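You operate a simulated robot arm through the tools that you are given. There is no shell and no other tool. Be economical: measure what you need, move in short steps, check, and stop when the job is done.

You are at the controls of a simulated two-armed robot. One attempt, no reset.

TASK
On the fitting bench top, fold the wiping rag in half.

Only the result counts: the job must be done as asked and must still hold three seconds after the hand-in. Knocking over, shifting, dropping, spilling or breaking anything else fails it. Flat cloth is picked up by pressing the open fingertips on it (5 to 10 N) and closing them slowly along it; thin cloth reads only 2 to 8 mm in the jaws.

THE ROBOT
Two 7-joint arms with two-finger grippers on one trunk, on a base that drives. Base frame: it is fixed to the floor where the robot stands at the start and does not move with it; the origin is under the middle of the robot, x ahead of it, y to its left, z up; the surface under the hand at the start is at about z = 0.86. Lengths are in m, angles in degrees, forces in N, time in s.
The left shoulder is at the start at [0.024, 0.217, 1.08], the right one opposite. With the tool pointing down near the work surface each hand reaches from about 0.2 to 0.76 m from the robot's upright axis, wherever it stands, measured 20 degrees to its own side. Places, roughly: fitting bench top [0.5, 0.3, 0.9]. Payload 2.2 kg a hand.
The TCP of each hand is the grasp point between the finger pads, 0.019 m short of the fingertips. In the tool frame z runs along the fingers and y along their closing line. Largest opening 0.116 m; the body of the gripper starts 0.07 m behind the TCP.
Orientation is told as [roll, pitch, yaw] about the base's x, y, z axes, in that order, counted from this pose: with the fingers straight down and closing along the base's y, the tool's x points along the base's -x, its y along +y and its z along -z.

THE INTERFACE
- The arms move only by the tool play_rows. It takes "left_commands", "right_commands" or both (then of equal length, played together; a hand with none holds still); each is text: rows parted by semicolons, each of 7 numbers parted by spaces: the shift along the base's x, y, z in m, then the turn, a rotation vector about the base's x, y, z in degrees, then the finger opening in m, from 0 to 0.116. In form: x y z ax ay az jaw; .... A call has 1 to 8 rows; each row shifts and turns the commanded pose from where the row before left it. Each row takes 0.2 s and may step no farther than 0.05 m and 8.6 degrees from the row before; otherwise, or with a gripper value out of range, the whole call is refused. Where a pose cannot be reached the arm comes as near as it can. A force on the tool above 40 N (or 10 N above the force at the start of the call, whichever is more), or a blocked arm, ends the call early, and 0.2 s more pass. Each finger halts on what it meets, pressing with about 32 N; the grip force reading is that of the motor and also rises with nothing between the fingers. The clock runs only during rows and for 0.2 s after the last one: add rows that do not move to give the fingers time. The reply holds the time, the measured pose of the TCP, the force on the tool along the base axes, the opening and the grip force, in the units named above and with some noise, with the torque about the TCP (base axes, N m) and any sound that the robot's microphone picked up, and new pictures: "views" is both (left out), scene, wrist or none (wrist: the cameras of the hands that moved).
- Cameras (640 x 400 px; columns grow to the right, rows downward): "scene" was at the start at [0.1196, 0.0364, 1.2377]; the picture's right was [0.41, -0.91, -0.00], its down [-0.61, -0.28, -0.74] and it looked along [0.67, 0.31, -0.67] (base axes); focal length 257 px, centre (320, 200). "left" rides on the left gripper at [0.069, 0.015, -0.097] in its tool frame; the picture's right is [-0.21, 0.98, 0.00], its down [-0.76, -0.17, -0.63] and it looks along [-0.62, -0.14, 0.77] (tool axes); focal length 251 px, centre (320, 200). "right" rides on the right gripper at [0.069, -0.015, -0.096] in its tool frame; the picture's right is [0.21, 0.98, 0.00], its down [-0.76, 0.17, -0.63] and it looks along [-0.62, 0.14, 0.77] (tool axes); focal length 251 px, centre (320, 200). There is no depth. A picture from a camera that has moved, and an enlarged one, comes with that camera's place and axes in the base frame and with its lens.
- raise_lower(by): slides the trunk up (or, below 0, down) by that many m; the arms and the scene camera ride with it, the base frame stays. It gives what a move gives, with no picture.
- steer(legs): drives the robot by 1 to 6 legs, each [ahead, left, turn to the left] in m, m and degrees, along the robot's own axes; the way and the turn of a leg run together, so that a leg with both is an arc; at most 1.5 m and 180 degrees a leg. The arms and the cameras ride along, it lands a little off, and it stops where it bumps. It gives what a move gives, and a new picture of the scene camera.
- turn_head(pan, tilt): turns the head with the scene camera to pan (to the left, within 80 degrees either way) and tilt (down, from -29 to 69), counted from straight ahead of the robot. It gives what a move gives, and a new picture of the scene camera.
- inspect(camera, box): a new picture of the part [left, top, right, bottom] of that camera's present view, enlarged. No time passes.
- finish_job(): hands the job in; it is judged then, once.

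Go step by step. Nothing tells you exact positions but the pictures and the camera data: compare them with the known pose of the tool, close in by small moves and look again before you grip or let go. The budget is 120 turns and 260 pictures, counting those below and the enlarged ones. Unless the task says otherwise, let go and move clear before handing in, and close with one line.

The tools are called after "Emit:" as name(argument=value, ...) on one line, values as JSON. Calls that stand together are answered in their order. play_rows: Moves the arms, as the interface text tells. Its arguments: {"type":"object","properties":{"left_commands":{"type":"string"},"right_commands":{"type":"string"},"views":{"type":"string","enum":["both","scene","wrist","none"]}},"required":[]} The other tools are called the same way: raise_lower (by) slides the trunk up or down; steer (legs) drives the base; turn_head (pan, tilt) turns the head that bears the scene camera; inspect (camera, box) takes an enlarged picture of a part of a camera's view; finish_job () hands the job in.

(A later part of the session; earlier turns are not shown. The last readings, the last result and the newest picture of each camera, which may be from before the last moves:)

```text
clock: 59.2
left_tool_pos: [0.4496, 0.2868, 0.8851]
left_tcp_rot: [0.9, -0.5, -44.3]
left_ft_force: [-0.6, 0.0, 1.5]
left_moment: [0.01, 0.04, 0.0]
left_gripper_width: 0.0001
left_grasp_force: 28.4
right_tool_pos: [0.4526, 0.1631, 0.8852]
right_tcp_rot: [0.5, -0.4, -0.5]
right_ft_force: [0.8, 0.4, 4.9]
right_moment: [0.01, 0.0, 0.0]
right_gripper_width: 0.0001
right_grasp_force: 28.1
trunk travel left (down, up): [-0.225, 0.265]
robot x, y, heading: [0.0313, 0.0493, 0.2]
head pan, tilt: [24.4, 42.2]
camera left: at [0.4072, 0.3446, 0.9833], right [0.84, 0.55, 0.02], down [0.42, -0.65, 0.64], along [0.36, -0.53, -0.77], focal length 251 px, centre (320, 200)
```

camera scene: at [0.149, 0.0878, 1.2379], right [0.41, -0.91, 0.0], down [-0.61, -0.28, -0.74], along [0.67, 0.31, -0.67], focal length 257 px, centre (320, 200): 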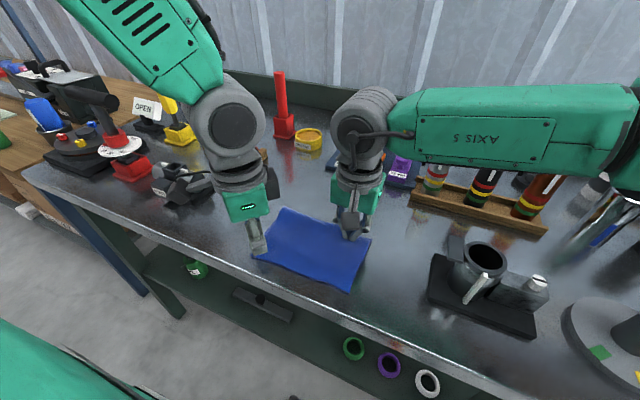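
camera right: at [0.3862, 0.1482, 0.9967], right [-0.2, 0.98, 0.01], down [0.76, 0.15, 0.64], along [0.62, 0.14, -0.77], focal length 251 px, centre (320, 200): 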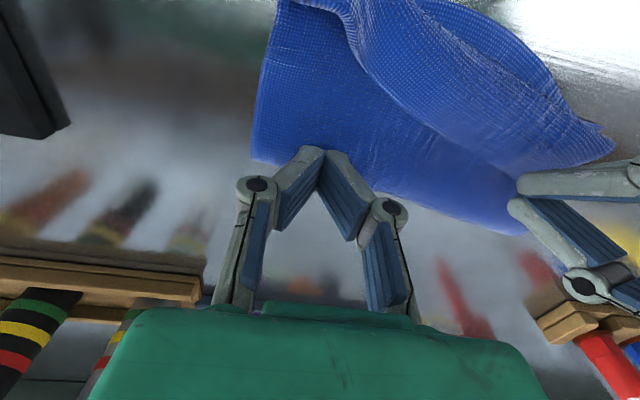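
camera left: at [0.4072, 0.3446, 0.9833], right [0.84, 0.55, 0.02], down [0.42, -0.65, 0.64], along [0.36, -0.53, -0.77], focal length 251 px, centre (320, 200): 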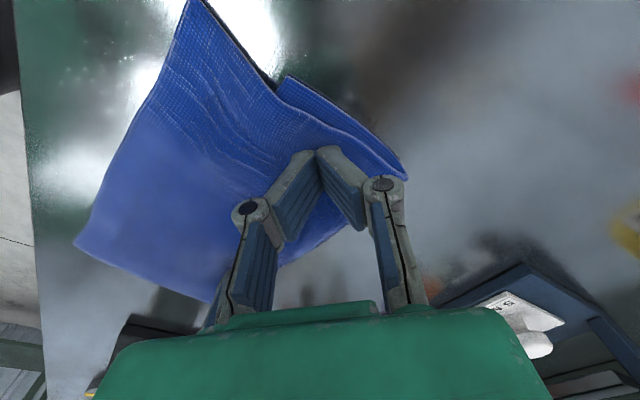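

The whole cloth slid together, so that won't shift one layer alone. I'll turn the left hand back to closing along x, which gripped before, and pinch the overhang.

Emit:
play_rows(left_commands="0 0 0.03 0 0 -8 0.026; -0.02 0 0.015 0 0 -8 0.026; -0.02 0.003 0 0 0 -8 0.026; -0.02 0.003 0 0 0 -8 0.026; -0.01 0 0 0 0 -8 0.026; 0 0 0 0 0 0 0.026; 0 0 0 0 0 0 0.026", views="both")

```text
clock: 60.8
left_tool_pos: [0.3783, 0.2936, 0.9321]
left_tcp_rot: [0.8, -0.6, -84.3]
left_ft_force: [0.1, 0.2, -0.2]
left_moment: [0.02, 0.04, 0.02]
left_gripper_width: 0.0259
left_grasp_force: 0.1
right_tool_pos: [0.4521, 0.164, 0.8842]
right_tcp_rot: [0.5, -0.4, -0.6]
right_ft_force: [0.7, 0.2, 4.9]
right_moment: [0.0, 0.04, 0.02]
right_gripper_width: 0.0001
right_grasp_force: 28.3
trunk travel left (down, up): [-0.225, 0.265]
robot x, y, heading: [0.0273, 0.0512, -0.1]
head pan, tilt: [24.4, 42.2]
camera scene: at [0.1496, 0.0888, 1.2378], right [0.41, -0.91, 0.0], down [-0.61, -0.28, -0.74], along [0.67, 0.31, -0.67], focal length 257 px, centre (320, 200)
camera left: at [0.384, 0.3631, 1.0297], right [0.99, -0.12, 0.02], down [-0.1, -0.76, 0.64], along [-0.06, -0.64, -0.77], focal length 251 px, centre (320, 200)
```

scene: 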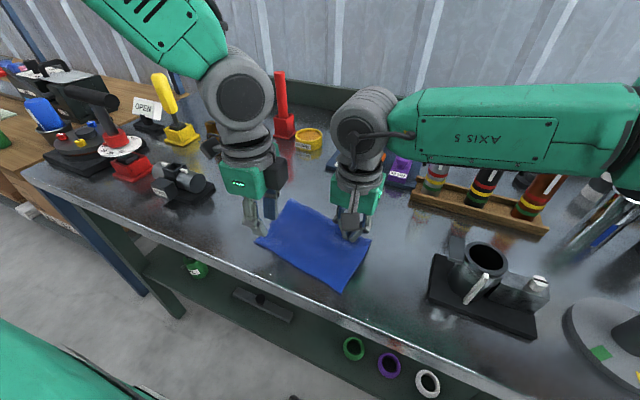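
left: 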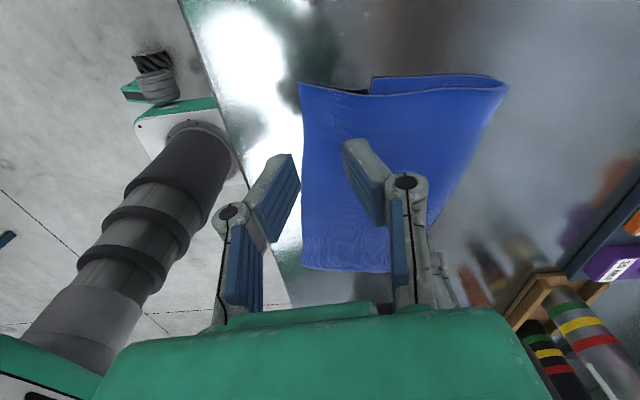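

This is a clear view: A(0.370,0.320), D(0.413,0.316). I'll pinch at (0.390,0.298), lowering with 8–10 N.

Emit:
play_rows(left_commands="0.012 0.003 -0.02 0 0 0 0.023; 0 0 -0.02 0 0 0 0.023; 0 0 -0.007 0 0 0 0.023; 0 0 -0.003 0 0 0 0.023; 0 0 -0.0015 0 0 0 0.023; 0 0 0 0 0 0 0.023", views="wrist")

```text
clock: 62.2
left_tool_pos: [0.3901, 0.2975, 0.8816]
left_tcp_rot: [0.8, -0.7, -84.2]
left_ft_force: [-0.2, -0.3, 11.2]
left_moment: [-0.02, 0.0, 0.01]
left_gripper_width: 0.0244
left_grasp_force: 0.0
right_tool_pos: [0.4527, 0.1643, 0.8849]
right_tcp_rot: [0.5, -0.4, -0.6]
right_ft_force: [0.8, -0.4, 4.6]
right_moment: [0.01, 0.06, 0.01]
right_gripper_width: 0.0001
right_grasp_force: 28.5
trunk travel left (down, up): [-0.225, 0.265]
robot x, y, heading: [0.0276, 0.0477, -0.2]
head pan, tilt: [24.4, 42.2]
camera left: at [0.3959, 0.366, 0.9781], right [0.99, -0.12, 0.02], down [-0.1, -0.76, 0.64], along [-0.06, -0.63, -0.77], focal length 251 px, centre (320, 200)
```

left: 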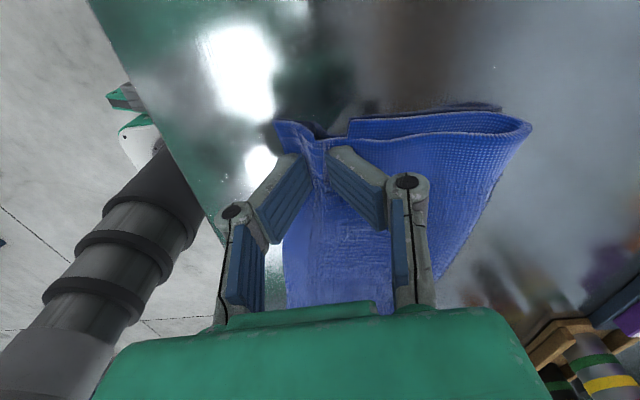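

The cloth is already bulging between the tips, so I'll close.

Emit:
play_rows(left_commands="0 0 0 0 0 0 0.02; 0 0 0 0 0 0 0.017; 0 0 0 0 0 0 0.014; 0 0 0 0 0 0 0.011; 0 0 0 0 0 0 0.008; 0 0 0 0 0 0 0.004; 0 0 0 0 0 0 0; 0 0 0 0 0 0 0", views="wrist")

```text
clock: 64.0
left_tool_pos: [0.3894, 0.2965, 0.8834]
left_tcp_rot: [0.9, -0.7, -84.2]
left_ft_force: [0.7, 1.8, 20.8]
left_moment: [0.06, -0.09, -0.05]
left_gripper_width: 0.0082
left_grasp_force: 31.4
right_tool_pos: [0.4514, 0.1633, 0.8857]
right_tcp_rot: [0.5, -0.4, -0.6]
right_ft_force: [1.1, 0.7, 3.0]
right_moment: [0.02, -0.01, 0.02]
right_gripper_width: 0.0004
right_grasp_force: 28.9
trunk travel left (down, up): [-0.225, 0.265]
robot x, y, heading: [0.0282, 0.0548, 0.1]
head pan, tilt: [24.4, 42.2]
camera left: at [0.3959, 0.3658, 0.9788], right [0.99, -0.12, 0.02], down [-0.1, -0.76, 0.64], along [-0.06, -0.63, -0.77], focal length 251 px, centre (320, 200)
```

left: 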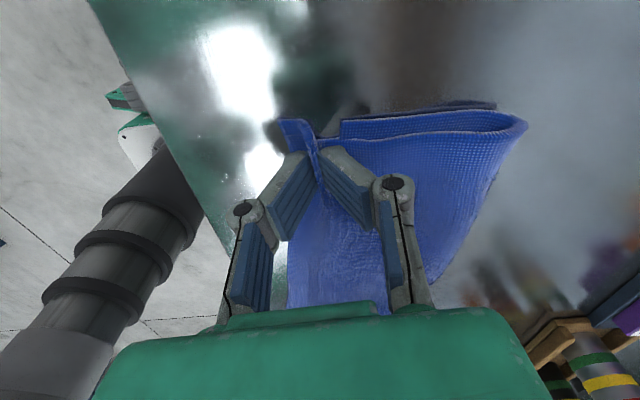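

Gripped at 8 mm, which might include the lower layer too. I'll lift a little to check.

Emit:
play_rows(left_commands="0 0 0.012 0 0 0 0; 0 0 0.015 0 0 0 0; 0 0 0.015 0 0 0 0; 0 0 0 0 0 0 0", views="both")

```text
clock: 65.0
left_tool_pos: [0.3915, 0.2972, 0.9217]
left_tcp_rot: [0.9, -0.6, -84.2]
left_ft_force: [-0.1, 0.2, -1.1]
left_moment: [0.05, -0.02, -0.01]
left_gripper_width: 0.0081
left_grasp_force: 32.1
right_tool_pos: [0.4528, 0.1633, 0.8852]
right_tcp_rot: [0.6, -0.2, -0.7]
right_ft_force: [-0.5, 0.3, 3.5]
right_moment: [-0.02, 0.02, -0.02]
right_gripper_width: 0.0002
right_grasp_force: 28.1
trunk travel left (down, up): [-0.225, 0.265]
robot x, y, heading: [0.0299, 0.0495, -0.0]
head pan, tilt: [24.4, 42.2]
camera scene: at [0.1498, 0.0886, 1.2378], right [0.41, -0.91, 0.0], down [-0.61, -0.28, -0.74], along [0.67, 0.31, -0.67], focal length 257 px, centre (320, 200)
camera left: at [0.3961, 0.366, 1.0191], right [0.99, -0.12, 0.02], down [-0.1, -0.76, 0.64], along [-0.06, -0.64, -0.77], focal length 251 px, centre (320, 200)
```

scene: 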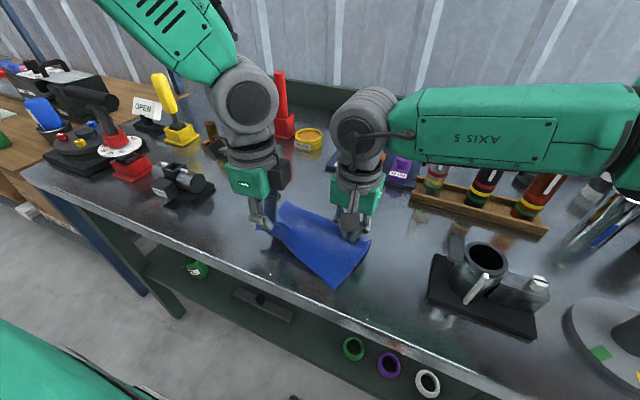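
left: 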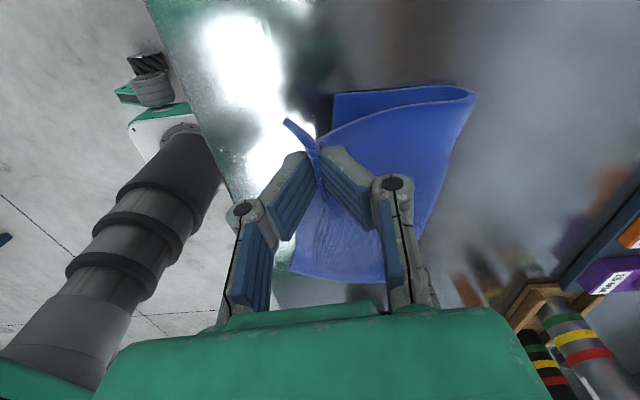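

Only the top layer is lifted and D stays on the table at about (0.401,0.317). I'll raise and carry it forward to free the fold, then lay the grip at x≈0.423 so A lands on D.

Emit:
play_rows(left_commands="0.015 0 0.025 0 0 0 0; 0.02 0 0.025 0 0 0 0; 0.025 0 0.01 0 0 0 0; 0.01 0 0 0 0 0 0; -0.01 0 -0.015 0 0 0 0; -0.015 0 -0.025 0 0 0 0; -0.012 0 -0.025 0 0 0 0; 0 0 -0.012 0 0 0 0", views="both")

```text
clock: 66.8
left_tool_pos: [0.4229, 0.2963, 0.9047]
left_tcp_rot: [0.8, -0.6, -84.2]
left_ft_force: [0.0, 0.8, 0.1]
left_moment: [0.03, -0.06, -0.02]
left_gripper_width: 0.0077
left_grasp_force: 32.1
right_tool_pos: [0.4515, 0.1636, 0.885]
right_tcp_rot: [0.5, -0.3, -0.6]
right_ft_force: [1.3, 0.2, 4.7]
right_moment: [0.0, 0.04, -0.02]
right_gripper_width: 0.0001
right_grasp_force: 28.3
trunk travel left (down, up): [-0.225, 0.265]
robot x, y, heading: [0.0308, 0.052, -0.1]
head pan, tilt: [24.4, 42.2]
camera scene: at [0.1501, 0.0889, 1.2377], right [0.41, -0.91, 0.0], down [-0.61, -0.28, -0.74], along [0.67, 0.31, -0.67], focal length 257 px, centre (320, 200)
camera left: at [0.4286, 0.3655, 1.0021], right [0.99, -0.12, 0.02], down [-0.1, -0.76, 0.64], along [-0.06, -0.63, -0.77], focal length 251 px, centre (320, 200)
```

scene: 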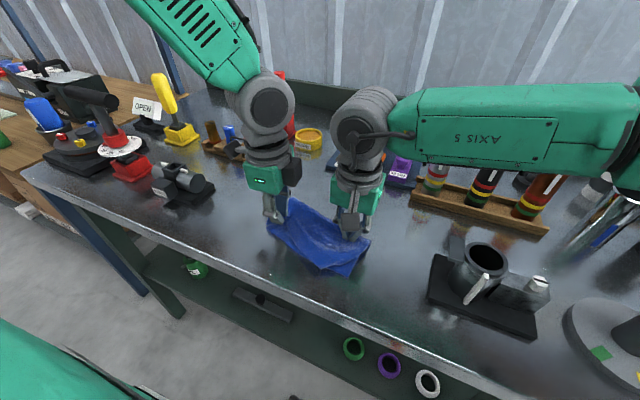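
left: 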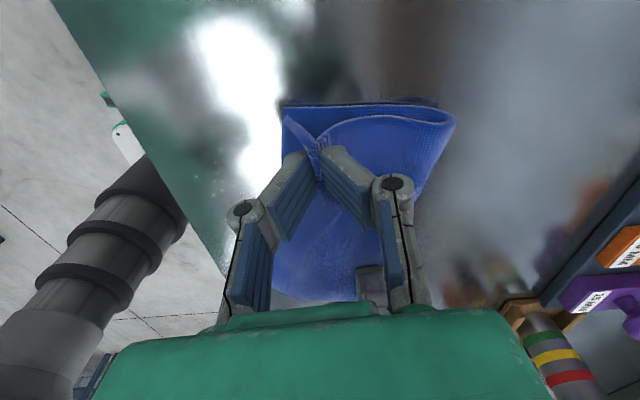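

A now lines up with D. I'll lower it and release.

Emit:
play_rows(left_commands="0 0.003 -0.008 0 0 0 0; 0 0 -0.007 0 0 0 0; 0 0 0 0 0 0 0.01; 0 0 0 0 0 0 0.02; 0 0 0 0 0 0 0.026; 0 0 0.01 0 0 0 0.026; 0 0.003 0.03 0 0 0 0.026; 0 0.01 0.03 0 0 0 0.026", views="wrist")

```text
clock: 68.6
left_tool_pos: [0.4212, 0.3124, 0.964]
left_tcp_rot: [0.7, -0.6, -84.2]
left_ft_force: [-0.4, -0.2, -0.2]
left_moment: [-0.02, -0.01, 0.0]
left_gripper_width: 0.0261
left_grasp_force: 0.0
right_tool_pos: [0.4514, 0.1638, 0.8857]
right_tcp_rot: [0.4, -0.5, -0.6]
right_ft_force: [1.0, -0.4, 2.8]
right_moment: [0.01, -0.02, 0.0]
right_gripper_width: 0.0003
right_grasp_force: 28.1
trunk travel left (down, up): [-0.225, 0.265]
robot x, y, heading: [0.0268, 0.0508, 0.3]
head pan, tilt: [24.4, 42.2]
camera left: at [0.4263, 0.3818, 1.0606], right [0.99, -0.12, 0.02], down [-0.1, -0.76, 0.64], along [-0.06, -0.64, -0.77], focal length 251 px, centre (320, 200)
```

left: 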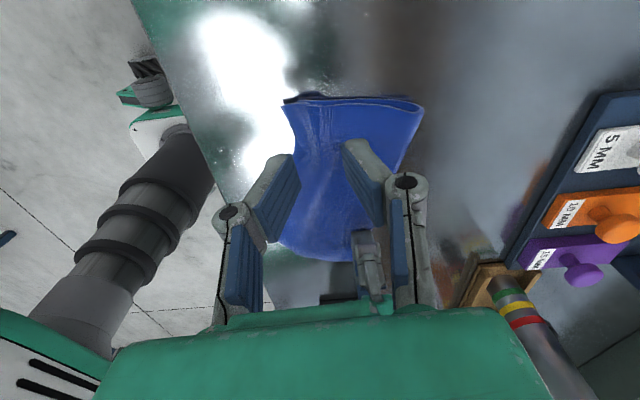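

Corner A now sits on D. I'll lift both hands clear and check the whole rag.

Emit:
play_rows(left_commands="0 0.04 0.01 0 0 0 0.026; 0 0.04 0 0 0 0 0.026; 0 0 0 0 0 0 0.026; 0 0 0 0 0 0 0.026; 0 0 0 0 0 0 0.026; 0 0 0 0 0 0 0.026", right_commands="0 0 0.015 0 0 0 0; 0 0 0.04 0 0 0 0; 0 0 0.045 0 0 0 0; 0 -0.03 0.035 0 0 0 0; -0.01 -0.04 0 0 0 0 0; 0 0 0 0 0 0 0", views="scene")

Emit:
inspect(camera="scene", box=[250, 185, 410, 285])

Emit:
inspect(camera="right", box=[200, 0, 640, 275])

```text
clock: 70.0
left_tool_pos: [0.4225, 0.3954, 0.9708]
left_tcp_rot: [0.7, -0.6, -84.2]
left_ft_force: [0.3, -0.3, 0.2]
left_moment: [-0.02, -0.02, 0.0]
left_gripper_width: 0.026
left_grasp_force: 0.0
right_tool_pos: [0.4424, 0.0958, 1.0192]
right_tcp_rot: [0.5, -0.2, -0.4]
right_ft_force: [0.5, -0.2, -0.2]
right_moment: [0.01, -0.01, -0.01]
right_gripper_width: 0.0
right_grasp_force: 28.5
trunk travel left (down, up): [-0.225, 0.265]
robot x, y, heading: [0.0302, 0.0498, 0.2]
head pan, tilt: [24.4, 42.2]
camera scene: at [0.15, 0.0892, 1.2377], right [0.41, -0.91, 0.0], down [-0.61, -0.28, -0.74], along [0.67, 0.31, -0.67], focal length 257 px, centre (320, 200)
```

scene: 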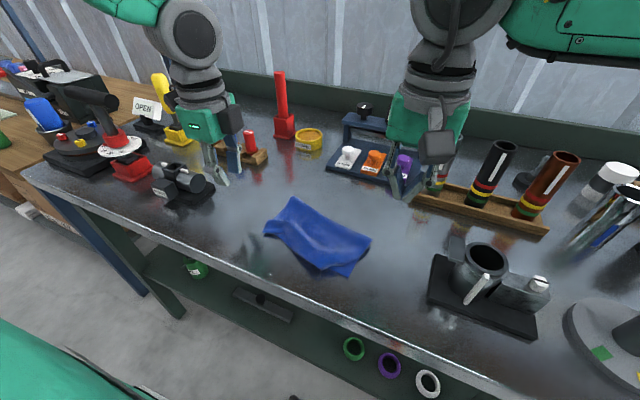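

```text
4.00 times, centred on (330, 235) of scene
camera zoom: at [0.15, 0.0892, 1.2377], right [0.41, -0.91, 0.0], down [-0.61, -0.28, -0.74], along [0.67, 0.31, -0.67], focal length 1029 px, centre (280, 60)
```

zoom: 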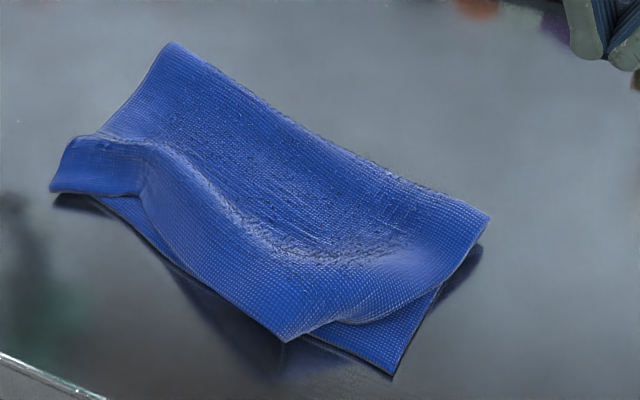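

```text
1.45 times, centred on (420, 138) of right
camera zoom: at [0.3731, 0.079, 1.1155], right [-0.21, 0.98, 0.01], down [0.75, 0.15, 0.64], along [0.62, 0.14, -0.77], focal length 366 px, centre (174, 291)
```

zoom: 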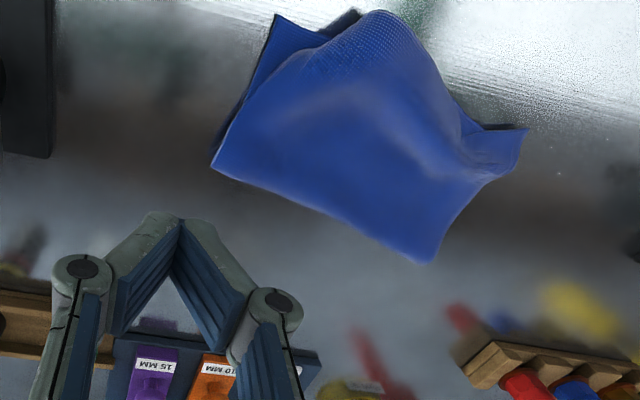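

A sits at D, but the right top corner B has been drawn left to about (0.366,0.187), while C is at (0.368,0.140), leaving a hump. I'll pin the left corner with the left fingertip, then drag B over to C with the right one.

Emit:
play_rows(left_commands="-0.005 -0.03 0 0 0 0 0; -0.004 -0.03 -0.02 0 0 0 0; 0 -0.028 -0.025 0 0 0 0; 0 0 -0.02 0 0 0 0; 0 0 -0.01 0 0 0 0; 0 0 -0.007 0 0 0 0; 0 0 0 0 0 0 0", right_commands="-0.02 0.035 0 0 0 0 0; -0.02 0.035 -0.01 0 0 0 0; -0.02 0.03 -0.03 0 0 0 0; 0 0 -0.03 0 0 0 0; 0 0 0 0 0 0 0; 0 0 0 0 0 0 0; 0 0 0 0 0 0 0")

```text
clock: 71.6
left_tool_pos: [0.4134, 0.3048, 0.8891]
left_tcp_rot: [0.8, -0.6, -84.2]
left_ft_force: [-0.6, -0.7, 1.1]
left_moment: [-0.01, 0.01, 0.0]
left_gripper_width: 0.0
left_grasp_force: 28.5
right_tool_pos: [0.3816, 0.1951, 0.951]
right_tcp_rot: [0.5, -0.4, -0.6]
right_ft_force: [-0.1, -0.2, 0.1]
right_moment: [-0.02, -0.02, 0.02]
right_gripper_width: 0.0
right_grasp_force: 28.7
trunk travel left (down, up): [-0.225, 0.265]
robot x, y, heading: [0.0292, 0.0566, -0.2]
head pan, tilt: [24.4, 42.2]
camera scene: at [0.1499, 0.0882, 1.2378], right [0.41, -0.91, 0.0], down [-0.61, -0.28, -0.74], along [0.67, 0.31, -0.67], focal length 257 px, centre (320, 200)
camera right: at [0.3127, 0.1781, 1.0469], right [-0.21, 0.98, 0.01], down [0.75, 0.15, 0.64], along [0.62, 0.14, -0.77], focal length 251 px, centre (320, 200)
camera left: at [0.4193, 0.3743, 0.9854], right [0.99, -0.12, 0.02], down [-0.1, -0.76, 0.64], along [-0.06, -0.64, -0.77], focal length 251 px, centre (320, 200)
```

scene: 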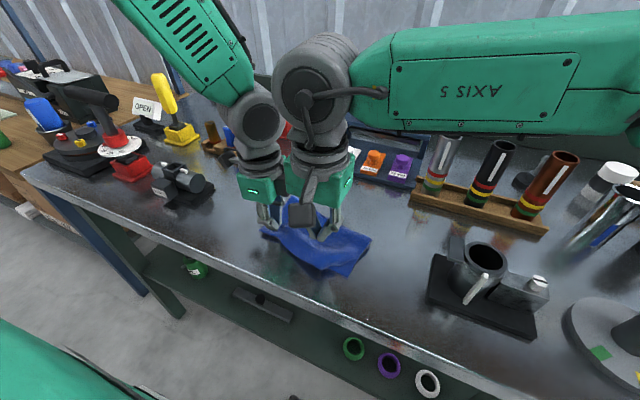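
right: 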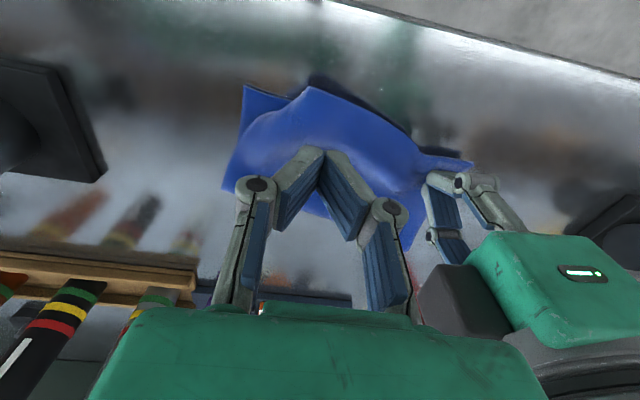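
left: 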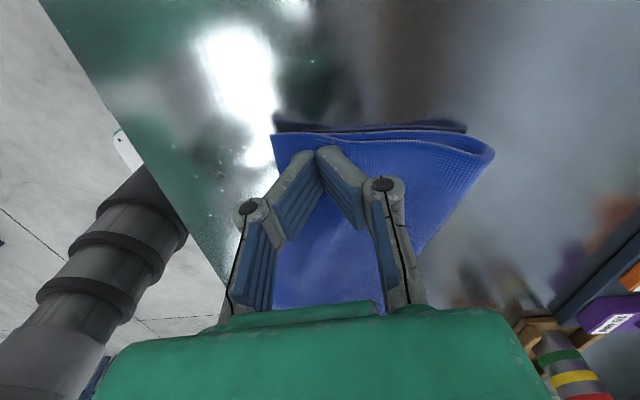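

Emit:
play_rows(left_commands="0 0 -0.001 0 0 0 0; 0 0 -0.001 0 0 0 0; 0 0 0 0 0 0 0; 0 0 0 0 0 0 0; 0 0 0 0 0 0 0; 0 0 0 0 0 0 0", right_commands="-0.004 0 -0.02 0 0 0 0; 0 0 -0.02 0 0 0 0; 0 0 -0.012 0 0 0 0; 0 0 -0.008 0 0 0 0; 0 0 -0.004 0 0 0 0; 0 0 0 0 0 0 0", views="wrist")

```text
clock: 73.0
left_tool_pos: [0.4144, 0.3048, 0.8859]
left_tcp_rot: [0.7, -0.7, -84.3]
left_ft_force: [-0.7, 1.4, 2.4]
left_moment: [0.01, 0.02, 0.04]
left_gripper_width: 0.0001
left_grasp_force: 28.2
right_tool_pos: [0.3782, 0.1951, 0.8853]
right_tcp_rot: [0.4, -0.4, -0.5]
right_ft_force: [-0.8, 2.0, 4.9]
right_moment: [0.0, -0.02, 0.06]
right_gripper_width: 0.0
right_grasp_force: 28.8
trunk travel left (down, up): [-0.225, 0.265]
robot x, y, heading: [0.0307, 0.0498, -0.1]
head pan, tilt: [24.4, 42.2]
camera right: at [0.3086, 0.178, 0.9827], right [-0.21, 0.98, 0.01], down [0.75, 0.15, 0.64], along [0.62, 0.14, -0.77], focal length 251 px, centre (320, 200)
camera left: at [0.42, 0.3746, 0.9832], right [0.99, -0.12, 0.02], down [-0.1, -0.76, 0.64], along [-0.06, -0.64, -0.77], focal length 251 px, centre (320, 200)
```

right: 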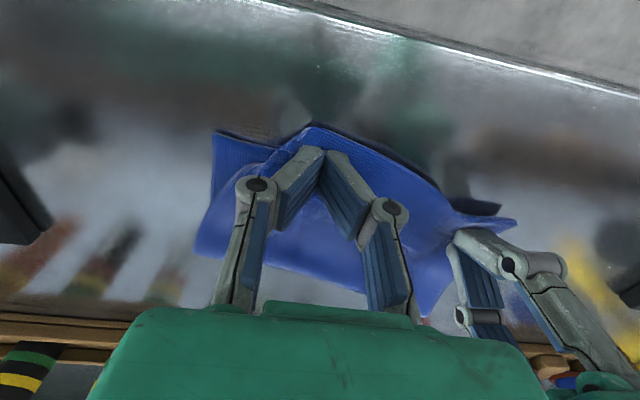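
left: 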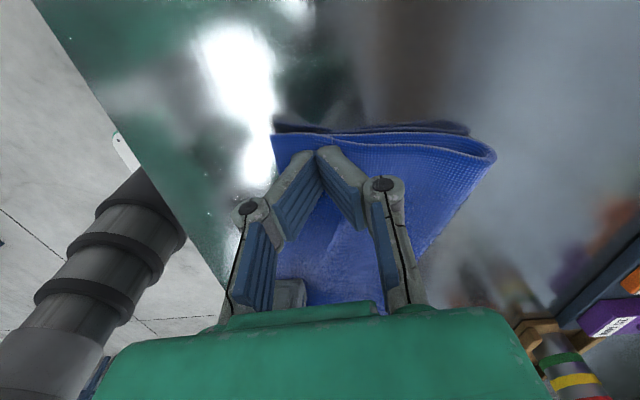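

Both tips are pressing (left 2.4 N, right 4.9 N). Now I'll drag B to the right toward C.

Emit:
play_rows(left_commands="0 0 -0.0008 0 0 0 0; 0 0 0 0 0 0 0; 0 0 0 0 0 0 0; 0 0 0 0 0 0 0; 0 0 0 0 0 0 0; 0 0 0 0 0 0 0; 0 0 0 0 0 0 0", right_commands="0 0 0 0 0 0 0; 0 -0.009 0 0 0 0 0; 0 -0.009 0 0 0 0 0; 0 -0.009 0 0 0 0 0; 0.001 -0.009 0 0 0 0 0; 0.001 -0.007 0 0 0 0 0; 0 0 0 0 0 0 0", views="both")

```text
clock: 74.6
left_tool_pos: [0.4147, 0.3057, 0.8851]
left_tcp_rot: [0.8, -0.6, -84.1]
left_ft_force: [-0.1, -1.0, 0.4]
left_moment: [0.04, -0.01, 0.01]
left_gripper_width: 0.0
left_grasp_force: 28.8
right_tool_pos: [0.3808, 0.1493, 0.8857]
right_tcp_rot: [0.5, -0.4, -0.6]
right_ft_force: [0.7, 1.3, 6.0]
right_moment: [-0.03, -0.01, -0.02]
right_gripper_width: 0.0001
right_grasp_force: 28.2
trunk travel left (down, up): [-0.225, 0.265]
robot x, y, heading: [0.0309, 0.0512, -0.1]
head pan, tilt: [24.4, 42.2]
camera scene: at [0.1496, 0.0891, 1.2378], right [0.41, -0.91, 0.0], down [-0.61, -0.28, -0.74], along [0.67, 0.31, -0.67], focal length 257 px, centre (320, 200)
camera right: at [0.3119, 0.1335, 0.9825], right [-0.2, 0.98, 0.01], down [0.75, 0.15, 0.64], along [0.62, 0.14, -0.77], focal length 251 px, centre (320, 200)
camera left: at [0.4202, 0.3745, 0.9827], right [0.99, -0.12, 0.02], down [-0.1, -0.76, 0.64], along [-0.06, -0.64, -0.77], focal length 251 px, centre (320, 200)
```

scene: 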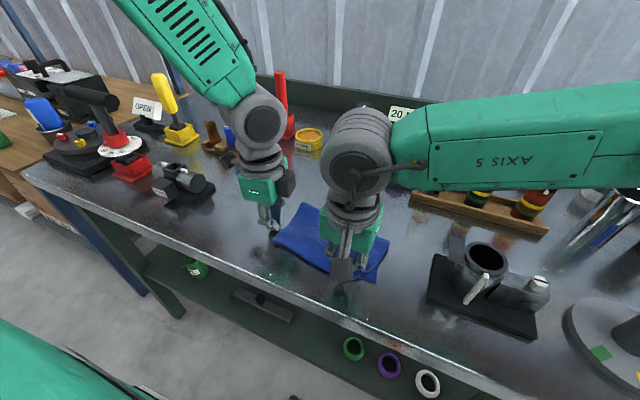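
right: 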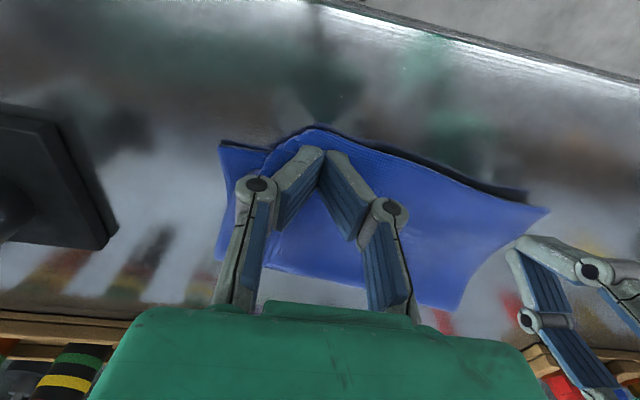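
left: 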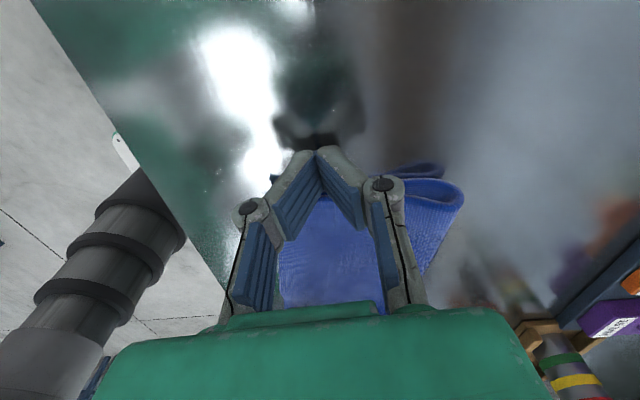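

Emit:
play_rows(left_commands="0 0 0.02 0 0 0 0; 0 0.02 0.03 0 0 0 0; 0 0.04 0.02 0 0 0 0; 0 0.03 0 0 0 0 0; 0 0 0 0 0 0 0; 0 0 0 0 0 0 0", right_commands="0 0 0.015 0 0 0 0; 0 0 0.04 0 0 0 0; 0 0 0.045 0 0 0 0; 0 -0.03 0.035 0 0 0 0; 0.02 -0.04 0 0 0 0 0; 0.02 0 0 0 0 0 0", views="none")

Emit:
inspect(camera="scene", box=[250, 185, 410, 285])

```text
clock: 76.0
left_tool_pos: [0.4158, 0.3917, 0.9541]
left_tcp_rot: [0.8, -0.4, -84.2]
left_ft_force: [-0.3, -0.8, 0.8]
left_moment: [0.04, -0.02, 0.0]
left_gripper_width: 0.0
left_grasp_force: 27.9
right_tool_pos: [0.4199, 0.0768, 1.0225]
right_tcp_rot: [0.7, -0.3, -0.5]
right_ft_force: [0.1, -0.5, -0.1]
right_moment: [-0.01, 0.0, 0.0]
right_gripper_width: 0.0001
right_grasp_force: 28.7
trunk travel left (down, up): [-0.225, 0.265]
robot x, y, heading: [0.0314, 0.0569, 0.0]
head pan, tilt: [24.4, 42.2]
```

```text
4.00 times, centred on (330, 235) of scene
camera zoom: at [0.1502, 0.0836, 1.2378], right [0.41, -0.91, 0.0], down [-0.61, -0.28, -0.74], along [0.67, 0.31, -0.67], focal length 1029 px, centre (280, 60)
```

zoom: 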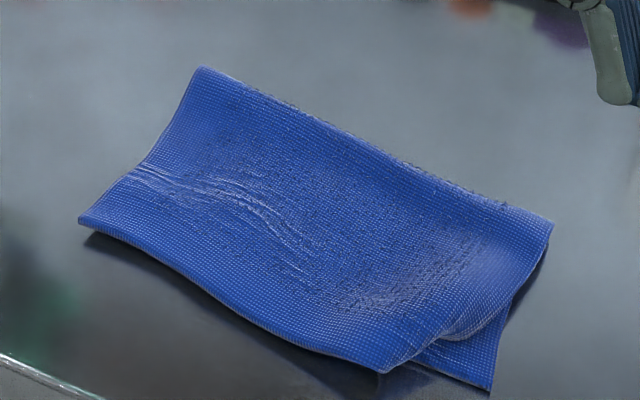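

It's much flatter now; only B, at (0.369,0.141), is still left of C, at (0.381,0.098). I'll pin the centre firmly with the left tip and drag B lightly toward C.

Emit:
play_rows(left_commands="0.01 -0.045 0 0 0 0 0; 0.01 -0.045 0 0 0 0 0; 0.01 -0.045 -0.01 0 0 0 0; 0 -0.01 -0.025 0 0 0 0; 0 0 -0.02 0 0 0 0; 0 0 -0.01 0 0 0 0; 0 0 -0.005 0 0 0 0; 0 0 0 0 0 0 0", right_commands="-0.02 0.04 0 0 0 0 0; -0.02 0.038 -0.01 0 0 0 0; 0 0 -0.03 0 0 0 0; 0 0 -0.04 0 0 0 0; 0 0 -0.035 0 0 0 0; 0 0 -0.01 0 0 0 0; 0 0 -0.008 0 0 0 0; 0 0 0 0 0 0 0", views="wrist")

```text
clock: 77.8
left_tool_pos: [0.4457, 0.2469, 0.885]
left_tcp_rot: [0.8, -0.7, -84.3]
left_ft_force: [0.4, -0.5, 2.0]
left_moment: [-0.02, -0.01, 0.0]
left_gripper_width: 0.0001
left_grasp_force: 28.5
right_tool_pos: [0.3797, 0.1588, 0.8868]
right_tcp_rot: [0.5, -0.4, -0.6]
right_ft_force: [0.0, -0.2, 2.4]
right_moment: [0.01, -0.01, 0.02]
right_gripper_width: 0.0001
right_grasp_force: 28.8
trunk travel left (down, up): [-0.225, 0.265]
robot x, y, heading: [0.0321, 0.0516, 0.0]
head pan, tilt: [24.4, 42.2]
camera right: at [0.3114, 0.1423, 0.9835], right [-0.2, 0.98, 0.01], down [0.75, 0.15, 0.64], along [0.62, 0.14, -0.77], focal length 251 px, centre (320, 200)
camera left: at [0.4511, 0.3174, 0.9828], right [0.99, -0.12, 0.02], down [-0.1, -0.76, 0.64], along [-0.06, -0.63, -0.77], focal length 251 px, centre (320, 200)
```

right: 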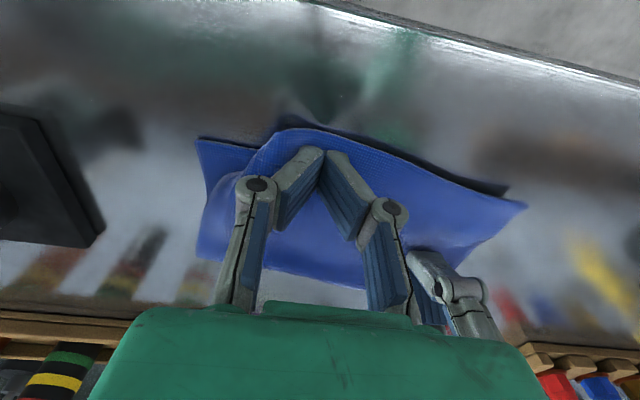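
left: 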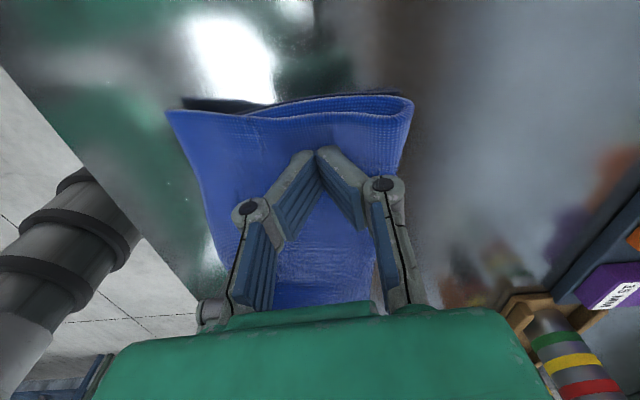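

Emit:
play_rows(left_commands="0 0 -0.002 0 0 0 0; 0 0 -0.001 0 0 0 0; 0 0 0 0 0 0 0; 0 0 0 0 0 0 0; 0 0 0 0 0 0 0; 0 0 0 0 0 0 0; 0 0 0 0 0 0 0", right_commands="0 0 0 0 0 0 0; 0 0 0 0 0 0 0; 0.002 -0.009 0 0 0 0 0; 0.002 -0.009 0 0 0 0 0; 0.003 -0.009 0 0 0 0 0; 0.003 -0.008 0 0 0 0 0; 0 0 0 0 0 0 0", views="wrist")

```text
clock: 79.4
left_tool_pos: [0.4457, 0.2492, 0.8846]
left_tcp_rot: [0.9, -0.6, -84.2]
left_ft_force: [3.7, 0.5, 22.1]
left_moment: [0.04, -0.04, 0.08]
left_gripper_width: 0.0001
left_grasp_force: 28.7
right_tool_pos: [0.3893, 0.1234, 0.8873]
right_tcp_rot: [0.4, -0.3, -0.7]
right_ft_force: [1.0, 2.5, 2.4]
right_moment: [0.02, 0.0, 0.04]
right_gripper_width: 0.0001
right_grasp_force: 28.2
trunk travel left (down, up): [-0.225, 0.265]
robot x, y, heading: [0.0321, 0.0512, 0.3]
head pan, tilt: [24.4, 42.2]
camera right: at [0.3206, 0.1079, 0.9842], right [-0.21, 0.98, 0.01], down [0.75, 0.15, 0.64], along [0.62, 0.14, -0.77], focal length 251 px, centre (320, 200)
camera left: at [0.4505, 0.3188, 0.9802], right [0.99, -0.12, 0.02], down [-0.1, -0.76, 0.64], along [-0.06, -0.64, -0.77], focal length 251 px, centre (320, 200)
```

right: 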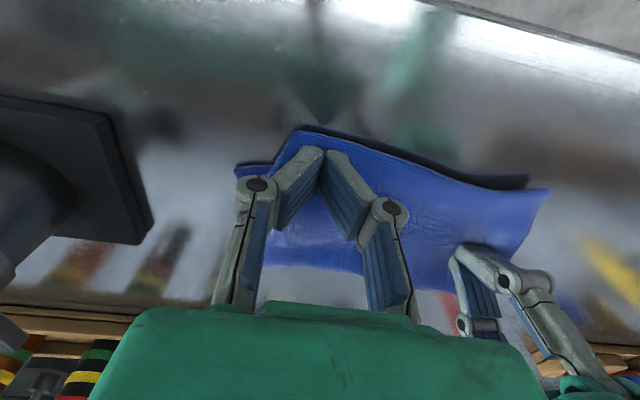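
left: 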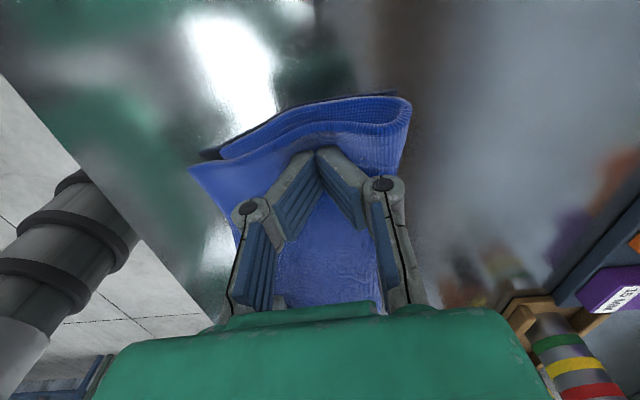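

B moved well relative to the lower layer. I'll lift both hands and look.

Emit:
play_rows(left_commands="0 0 0.02 0 0 0 0; 0 0.02 0.03 0 0 0 0; -0.01 0.045 0.02 0 0 0 0; -0.01 0.045 0 0 0 0 0; -0.01 0.03 0 0 0 0 0; 0 0 0 0 0 0 0", right_commands="0 0 0.015 0 0 0 0; 0 0 0.04 0 0 0 0; 0 0 0.045 0 0 0 0; 0 -0.03 0.035 0 0 0 0; 0.02 -0.03 0 0 0 0 0; 0.02 0 0 0 0 0 0", views="none")

Emit:
inspect(camera="scene", box=[250, 185, 410, 285])

Emit:
inspect(camera="left", box=[100, 0, 500, 250])

```text
refused: row 3 steps farther than a row can; nothing moved
```

```text
4.00 times, centred on (330, 235) of scene
camera zoom: at [0.1484, 0.0878, 1.2381], right [0.41, -0.91, 0.0], down [-0.61, -0.28, -0.74], along [0.67, 0.31, -0.67], focal length 1029 px, centre (280, 60)
```

zoom: 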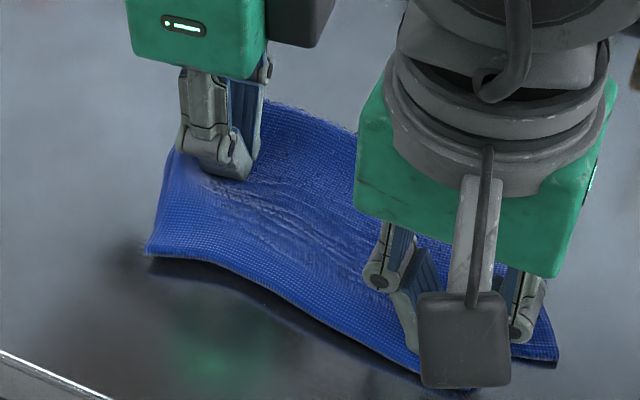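

```text
1.60 times, centred on (300, 125) of left
camera zoom: at [0.4505, 0.3188, 0.9802], right [0.99, -0.12, 0.02], down [-0.1, -0.76, 0.64], along [-0.06, -0.64, -0.77], focal length 402 px, centre (352, 320)
```

zoom: 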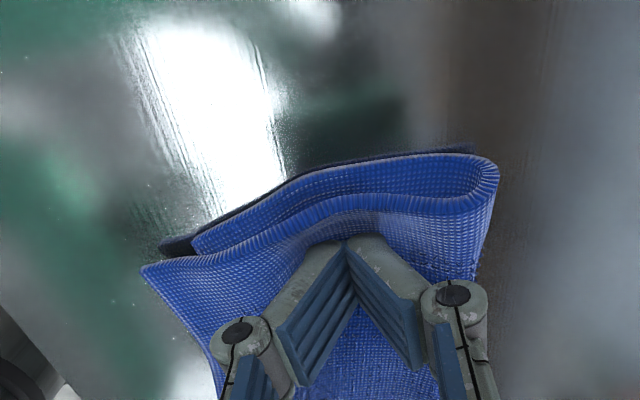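

Emit:
play_rows(left_commands="0 0 0.02 0 0 0 0; 0 0.02 0.03 0 0 0 0; -0.01 0.04 0.01 0 0 0 0; -0.01 0.04 0 0 0 0 0; -0.01 0.03 0 0 0 0 0; 0 0 0 0 0 0 0", right_commands="0 0 0.015 0 0 0 0; 0 0 0.04 0 0 0 0; 0 0 0.045 0 0 0 0; 0 -0.03 0.035 0 0 0 0; 0.02 -0.03 0 0 0 0 0; 0.02 0 0 0 0 0 0", views="none")

Emit:
inspect(camera="scene", box=[250, 185, 410, 285])

Emit:
inspect(camera="right", box=[160, 0, 640, 300])

```text
clock: 80.8
left_tool_pos: [0.4148, 0.3789, 0.9413]
left_tcp_rot: [0.7, -0.5, -84.3]
left_ft_force: [-0.6, -0.2, -0.3]
left_moment: [-0.02, -0.02, 0.03]
left_gripper_width: 0.0
left_grasp_force: 28.4
right_tool_pos: [0.4304, 0.0628, 1.0234]
right_tcp_rot: [0.5, -0.3, -0.5]
right_ft_force: [0.6, 0.2, -0.4]
right_moment: [-0.04, 0.03, 0.01]
right_gripper_width: 0.0
right_grasp_force: 28.0
trunk travel left (down, up): [-0.225, 0.265]
robot x, y, heading: [0.0304, 0.0507, 0.1]
head pan, tilt: [24.4, 42.2]
```

```text
4.00 times, centred on (330, 235) of scene
camera zoom: at [0.1507, 0.0863, 1.2377], right [0.41, -0.91, 0.0], down [-0.61, -0.28, -0.74], along [0.67, 0.31, -0.67], focal length 1029 px, centre (280, 60)
```

zoom: 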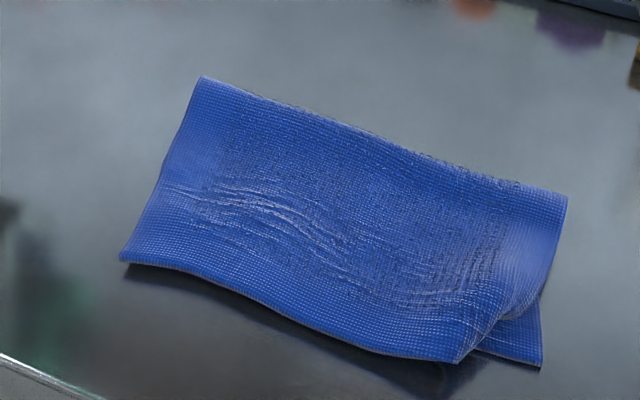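

```text
1.33 times, centred on (400, 150) of right
camera zoom: at [0.3614, 0.0475, 1.1198], right [-0.21, 0.98, 0.01], down [0.75, 0.15, 0.64], along [0.62, 0.14, -0.77], focal length 335 px, centre (213, 267)
```

zoom: 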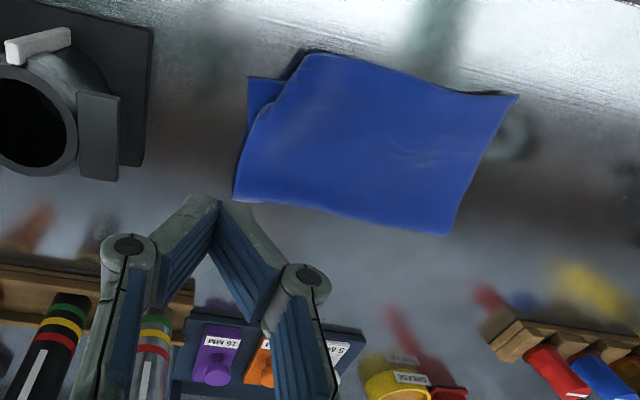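

Only about 3 cm remains between B and C. I'll repeat the same drag with the left tip pinning corner A and the right tip near B.

Emit:
play_rows(left_commands="-0.005 -0.04 0 0 0 0 0; -0.005 -0.045 0 0 0 0 0; -0.005 -0.037 -0.01 0 0 0 0; 0 0 -0.02 0 0 0 0; 0 0 -0.015 0 0 0 0; 0 0 -0.008 0 0 0 0; 0 0 -0.005 0 0 0 0; 0 0 0 0 0 0 0", right_commands="-0.015 0.03 0 0 0 0 0; -0.015 0.032 -0.01 0 0 0 0; 0 0 -0.03 0 0 0 0; 0 0 -0.04 0 0 0 0; 0 0 -0.035 0 0 0 0; 0 0 -0.01 0 0 0 0; 0 0 -0.008 0 0 0 0; 0 0 -0.001 0 0 0 0", views="wrist")

```text
clock: 82.6
left_tool_pos: [0.4003, 0.2568, 0.8849]
left_tcp_rot: [0.8, -0.6, -84.2]
left_ft_force: [-0.5, -0.5, 5.1]
left_moment: [-0.03, 0.0, 0.0]
left_gripper_width: 0.0
left_grasp_force: 28.7
right_tool_pos: [0.4003, 0.1259, 0.8887]
right_tcp_rot: [0.5, -0.4, -0.5]
right_ft_force: [-1.3, 0.8, 2.2]
right_moment: [-0.02, 0.04, -0.03]
right_gripper_width: 0.0
right_grasp_force: 28.3
trunk travel left (down, up): [-0.225, 0.265]
robot x, y, heading: [0.0291, 0.0533, 0.1]
head pan, tilt: [24.4, 42.2]
camera right: at [0.3314, 0.1093, 0.9853], right [-0.2, 0.98, 0.01], down [0.75, 0.15, 0.64], along [0.62, 0.14, -0.77], focal length 251 px, centre (320, 200)
camera left: at [0.4058, 0.3261, 0.9815], right [0.99, -0.12, 0.02], down [-0.1, -0.76, 0.64], along [-0.06, -0.64, -0.77], focal length 251 px, centre (320, 200)
```

right: 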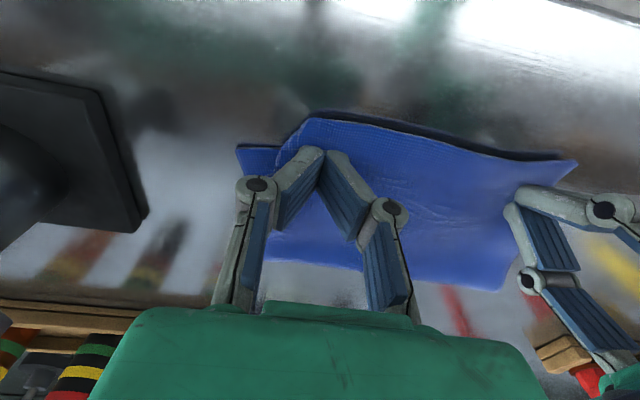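
left: 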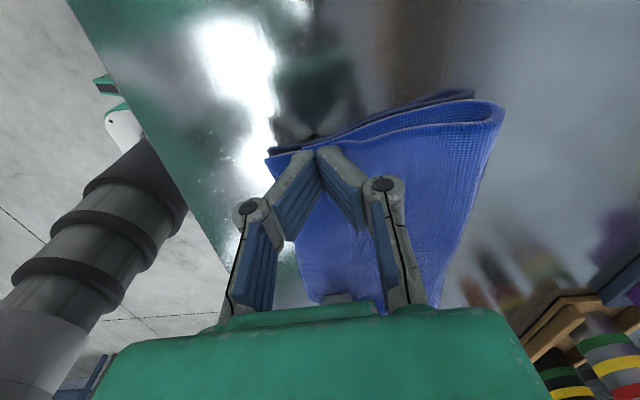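

Emit:
play_rows(left_commands="0 0 -0.0015 0 0 0 0; 0 0 0 0 0 0 0; 0 0 0 0 0 0 0; 0 0 0 0 0 0 0; 0 0 0 0 0 0 0; 0 0 0 0 0 0 0", right_commands="0 0 -0.0005 0 0 0 0; 0.003 -0.009 0 0 0 0 0; 0.003 -0.009 0 0 0 0 0; 0.002 -0.008 0 0 0 0 0; 0.001 -0.006 0 0 0 0 0; 0 0 0 0 0 0 0", views="wrist")

```text
clock: 84.0
left_tool_pos: [0.401, 0.258, 0.8835]
left_tcp_rot: [0.9, -0.6, -84.2]
left_ft_force: [3.2, -1.7, 18.1]
left_moment: [-0.06, -0.1, -0.02]
left_gripper_width: 0.0
left_grasp_force: 28.4
right_tool_pos: [0.4095, 0.0943, 0.8889]
right_tcp_rot: [0.5, -0.5, -0.4]
right_ft_force: [0.6, 1.5, 1.4]
right_moment: [0.03, 0.01, -0.01]
right_gripper_width: 0.0
right_grasp_force: 28.3
trunk travel left (down, up): [-0.225, 0.265]
robot x, y, heading: [0.027, 0.0514, 0.1]
head pan, tilt: [24.4, 42.2]
camera right: at [0.3405, 0.0762, 0.985], right [-0.21, 0.98, 0.01], down [0.75, 0.15, 0.64], along [0.62, 0.14, -0.77], focal length 251 px, centre (320, 200)
camera left: at [0.4056, 0.326, 0.9802], right [0.99, -0.12, 0.02], down [-0.1, -0.76, 0.64], along [-0.06, -0.63, -0.77], focal length 251 px, centre (320, 200)
```

right: 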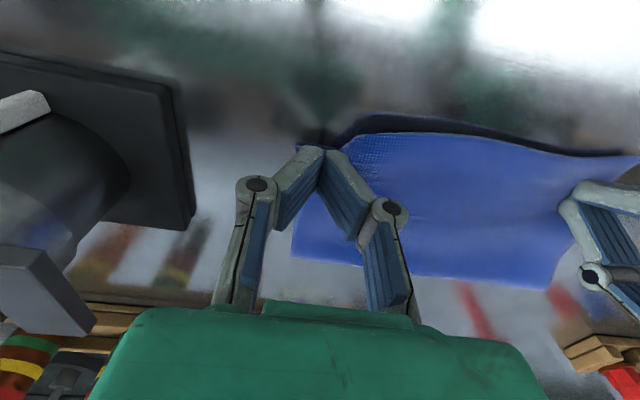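
left: 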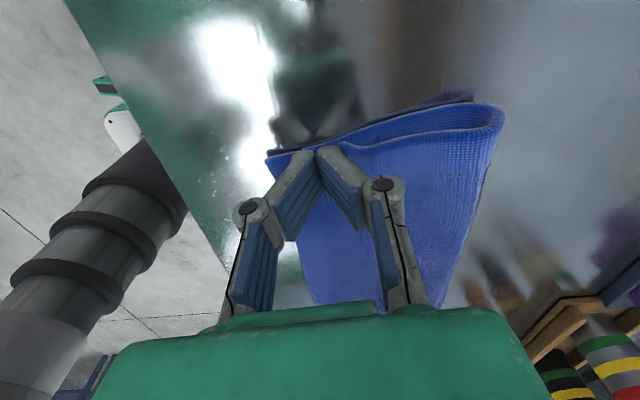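

Emit:
play_rows(left_commands="0 0 0.02 0 0 0 0; 0 0.02 0.03 0 0 0 0; 0 0.04 0.01 0 0 0 0; 0 0.04 0 0 0 0 0; 0 0.03 0 0 0 0 0; 0 0 0 0 0 0 0", right_commands="0 0 0.015 0 0 0 0; 0 0 0.04 0 0 0 0; 0 0 0.045 0 0 0 0; 0 -0.01 0.035 0 0 0 0; 0.02 -0.01 0 0 0 0 0; 0.02 0 0 0 0 0 0", views="none")

Emit:
inspect(camera="scene", box=[250, 185, 410, 285])

Emit:
inspect(camera="right", box=[160, 0, 640, 300])

```text
clock: 85.4
left_tool_pos: [0.3997, 0.3864, 0.9454]
left_tcp_rot: [0.9, -0.5, -84.3]
left_ft_force: [-0.9, 0.0, 0.0]
left_moment: [0.02, -0.04, 0.0]
left_gripper_width: 0.0002
left_grasp_force: 28.2
right_tool_pos: [0.4504, 0.0743, 1.0239]
right_tcp_rot: [0.5, -0.2, -0.6]
right_ft_force: [-0.1, 0.1, -0.3]
right_moment: [0.0, -0.01, 0.03]
right_gripper_width: 0.0
right_grasp_force: 27.9
trunk travel left (down, up): [-0.225, 0.265]
robot x, y, heading: [0.032, 0.051, 0.1]
head pan, tilt: [24.4, 42.2]
```

```text
4.00 times, centred on (330, 235) of scene
camera zoom: at [0.1503, 0.0884, 1.2377], right [0.41, -0.91, 0.0], down [-0.61, -0.28, -0.74], along [0.67, 0.31, -0.67], focal length 1029 px, centre (280, 60)
```

zoom: 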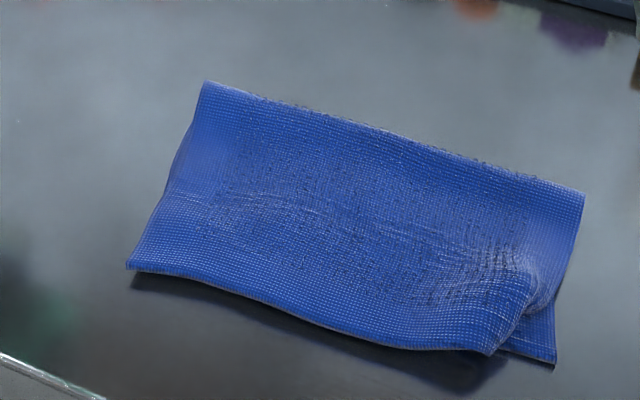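

```text
1.33 times, centred on (400, 150) of right
camera zoom: at [0.3815, 0.0583, 1.1205], right [-0.2, 0.98, 0.01], down [0.75, 0.15, 0.64], along [0.62, 0.14, -0.77], focal length 335 px, centre (213, 267)
```

zoom: 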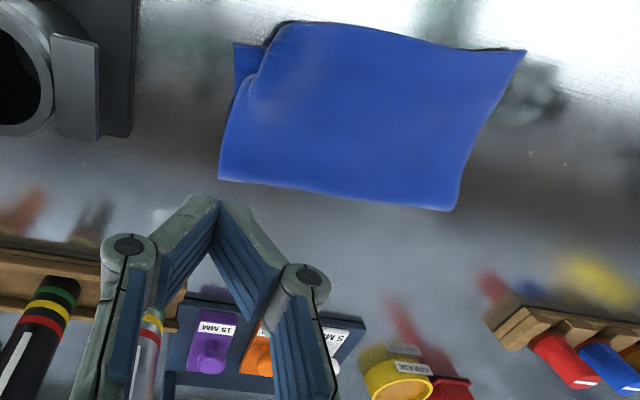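

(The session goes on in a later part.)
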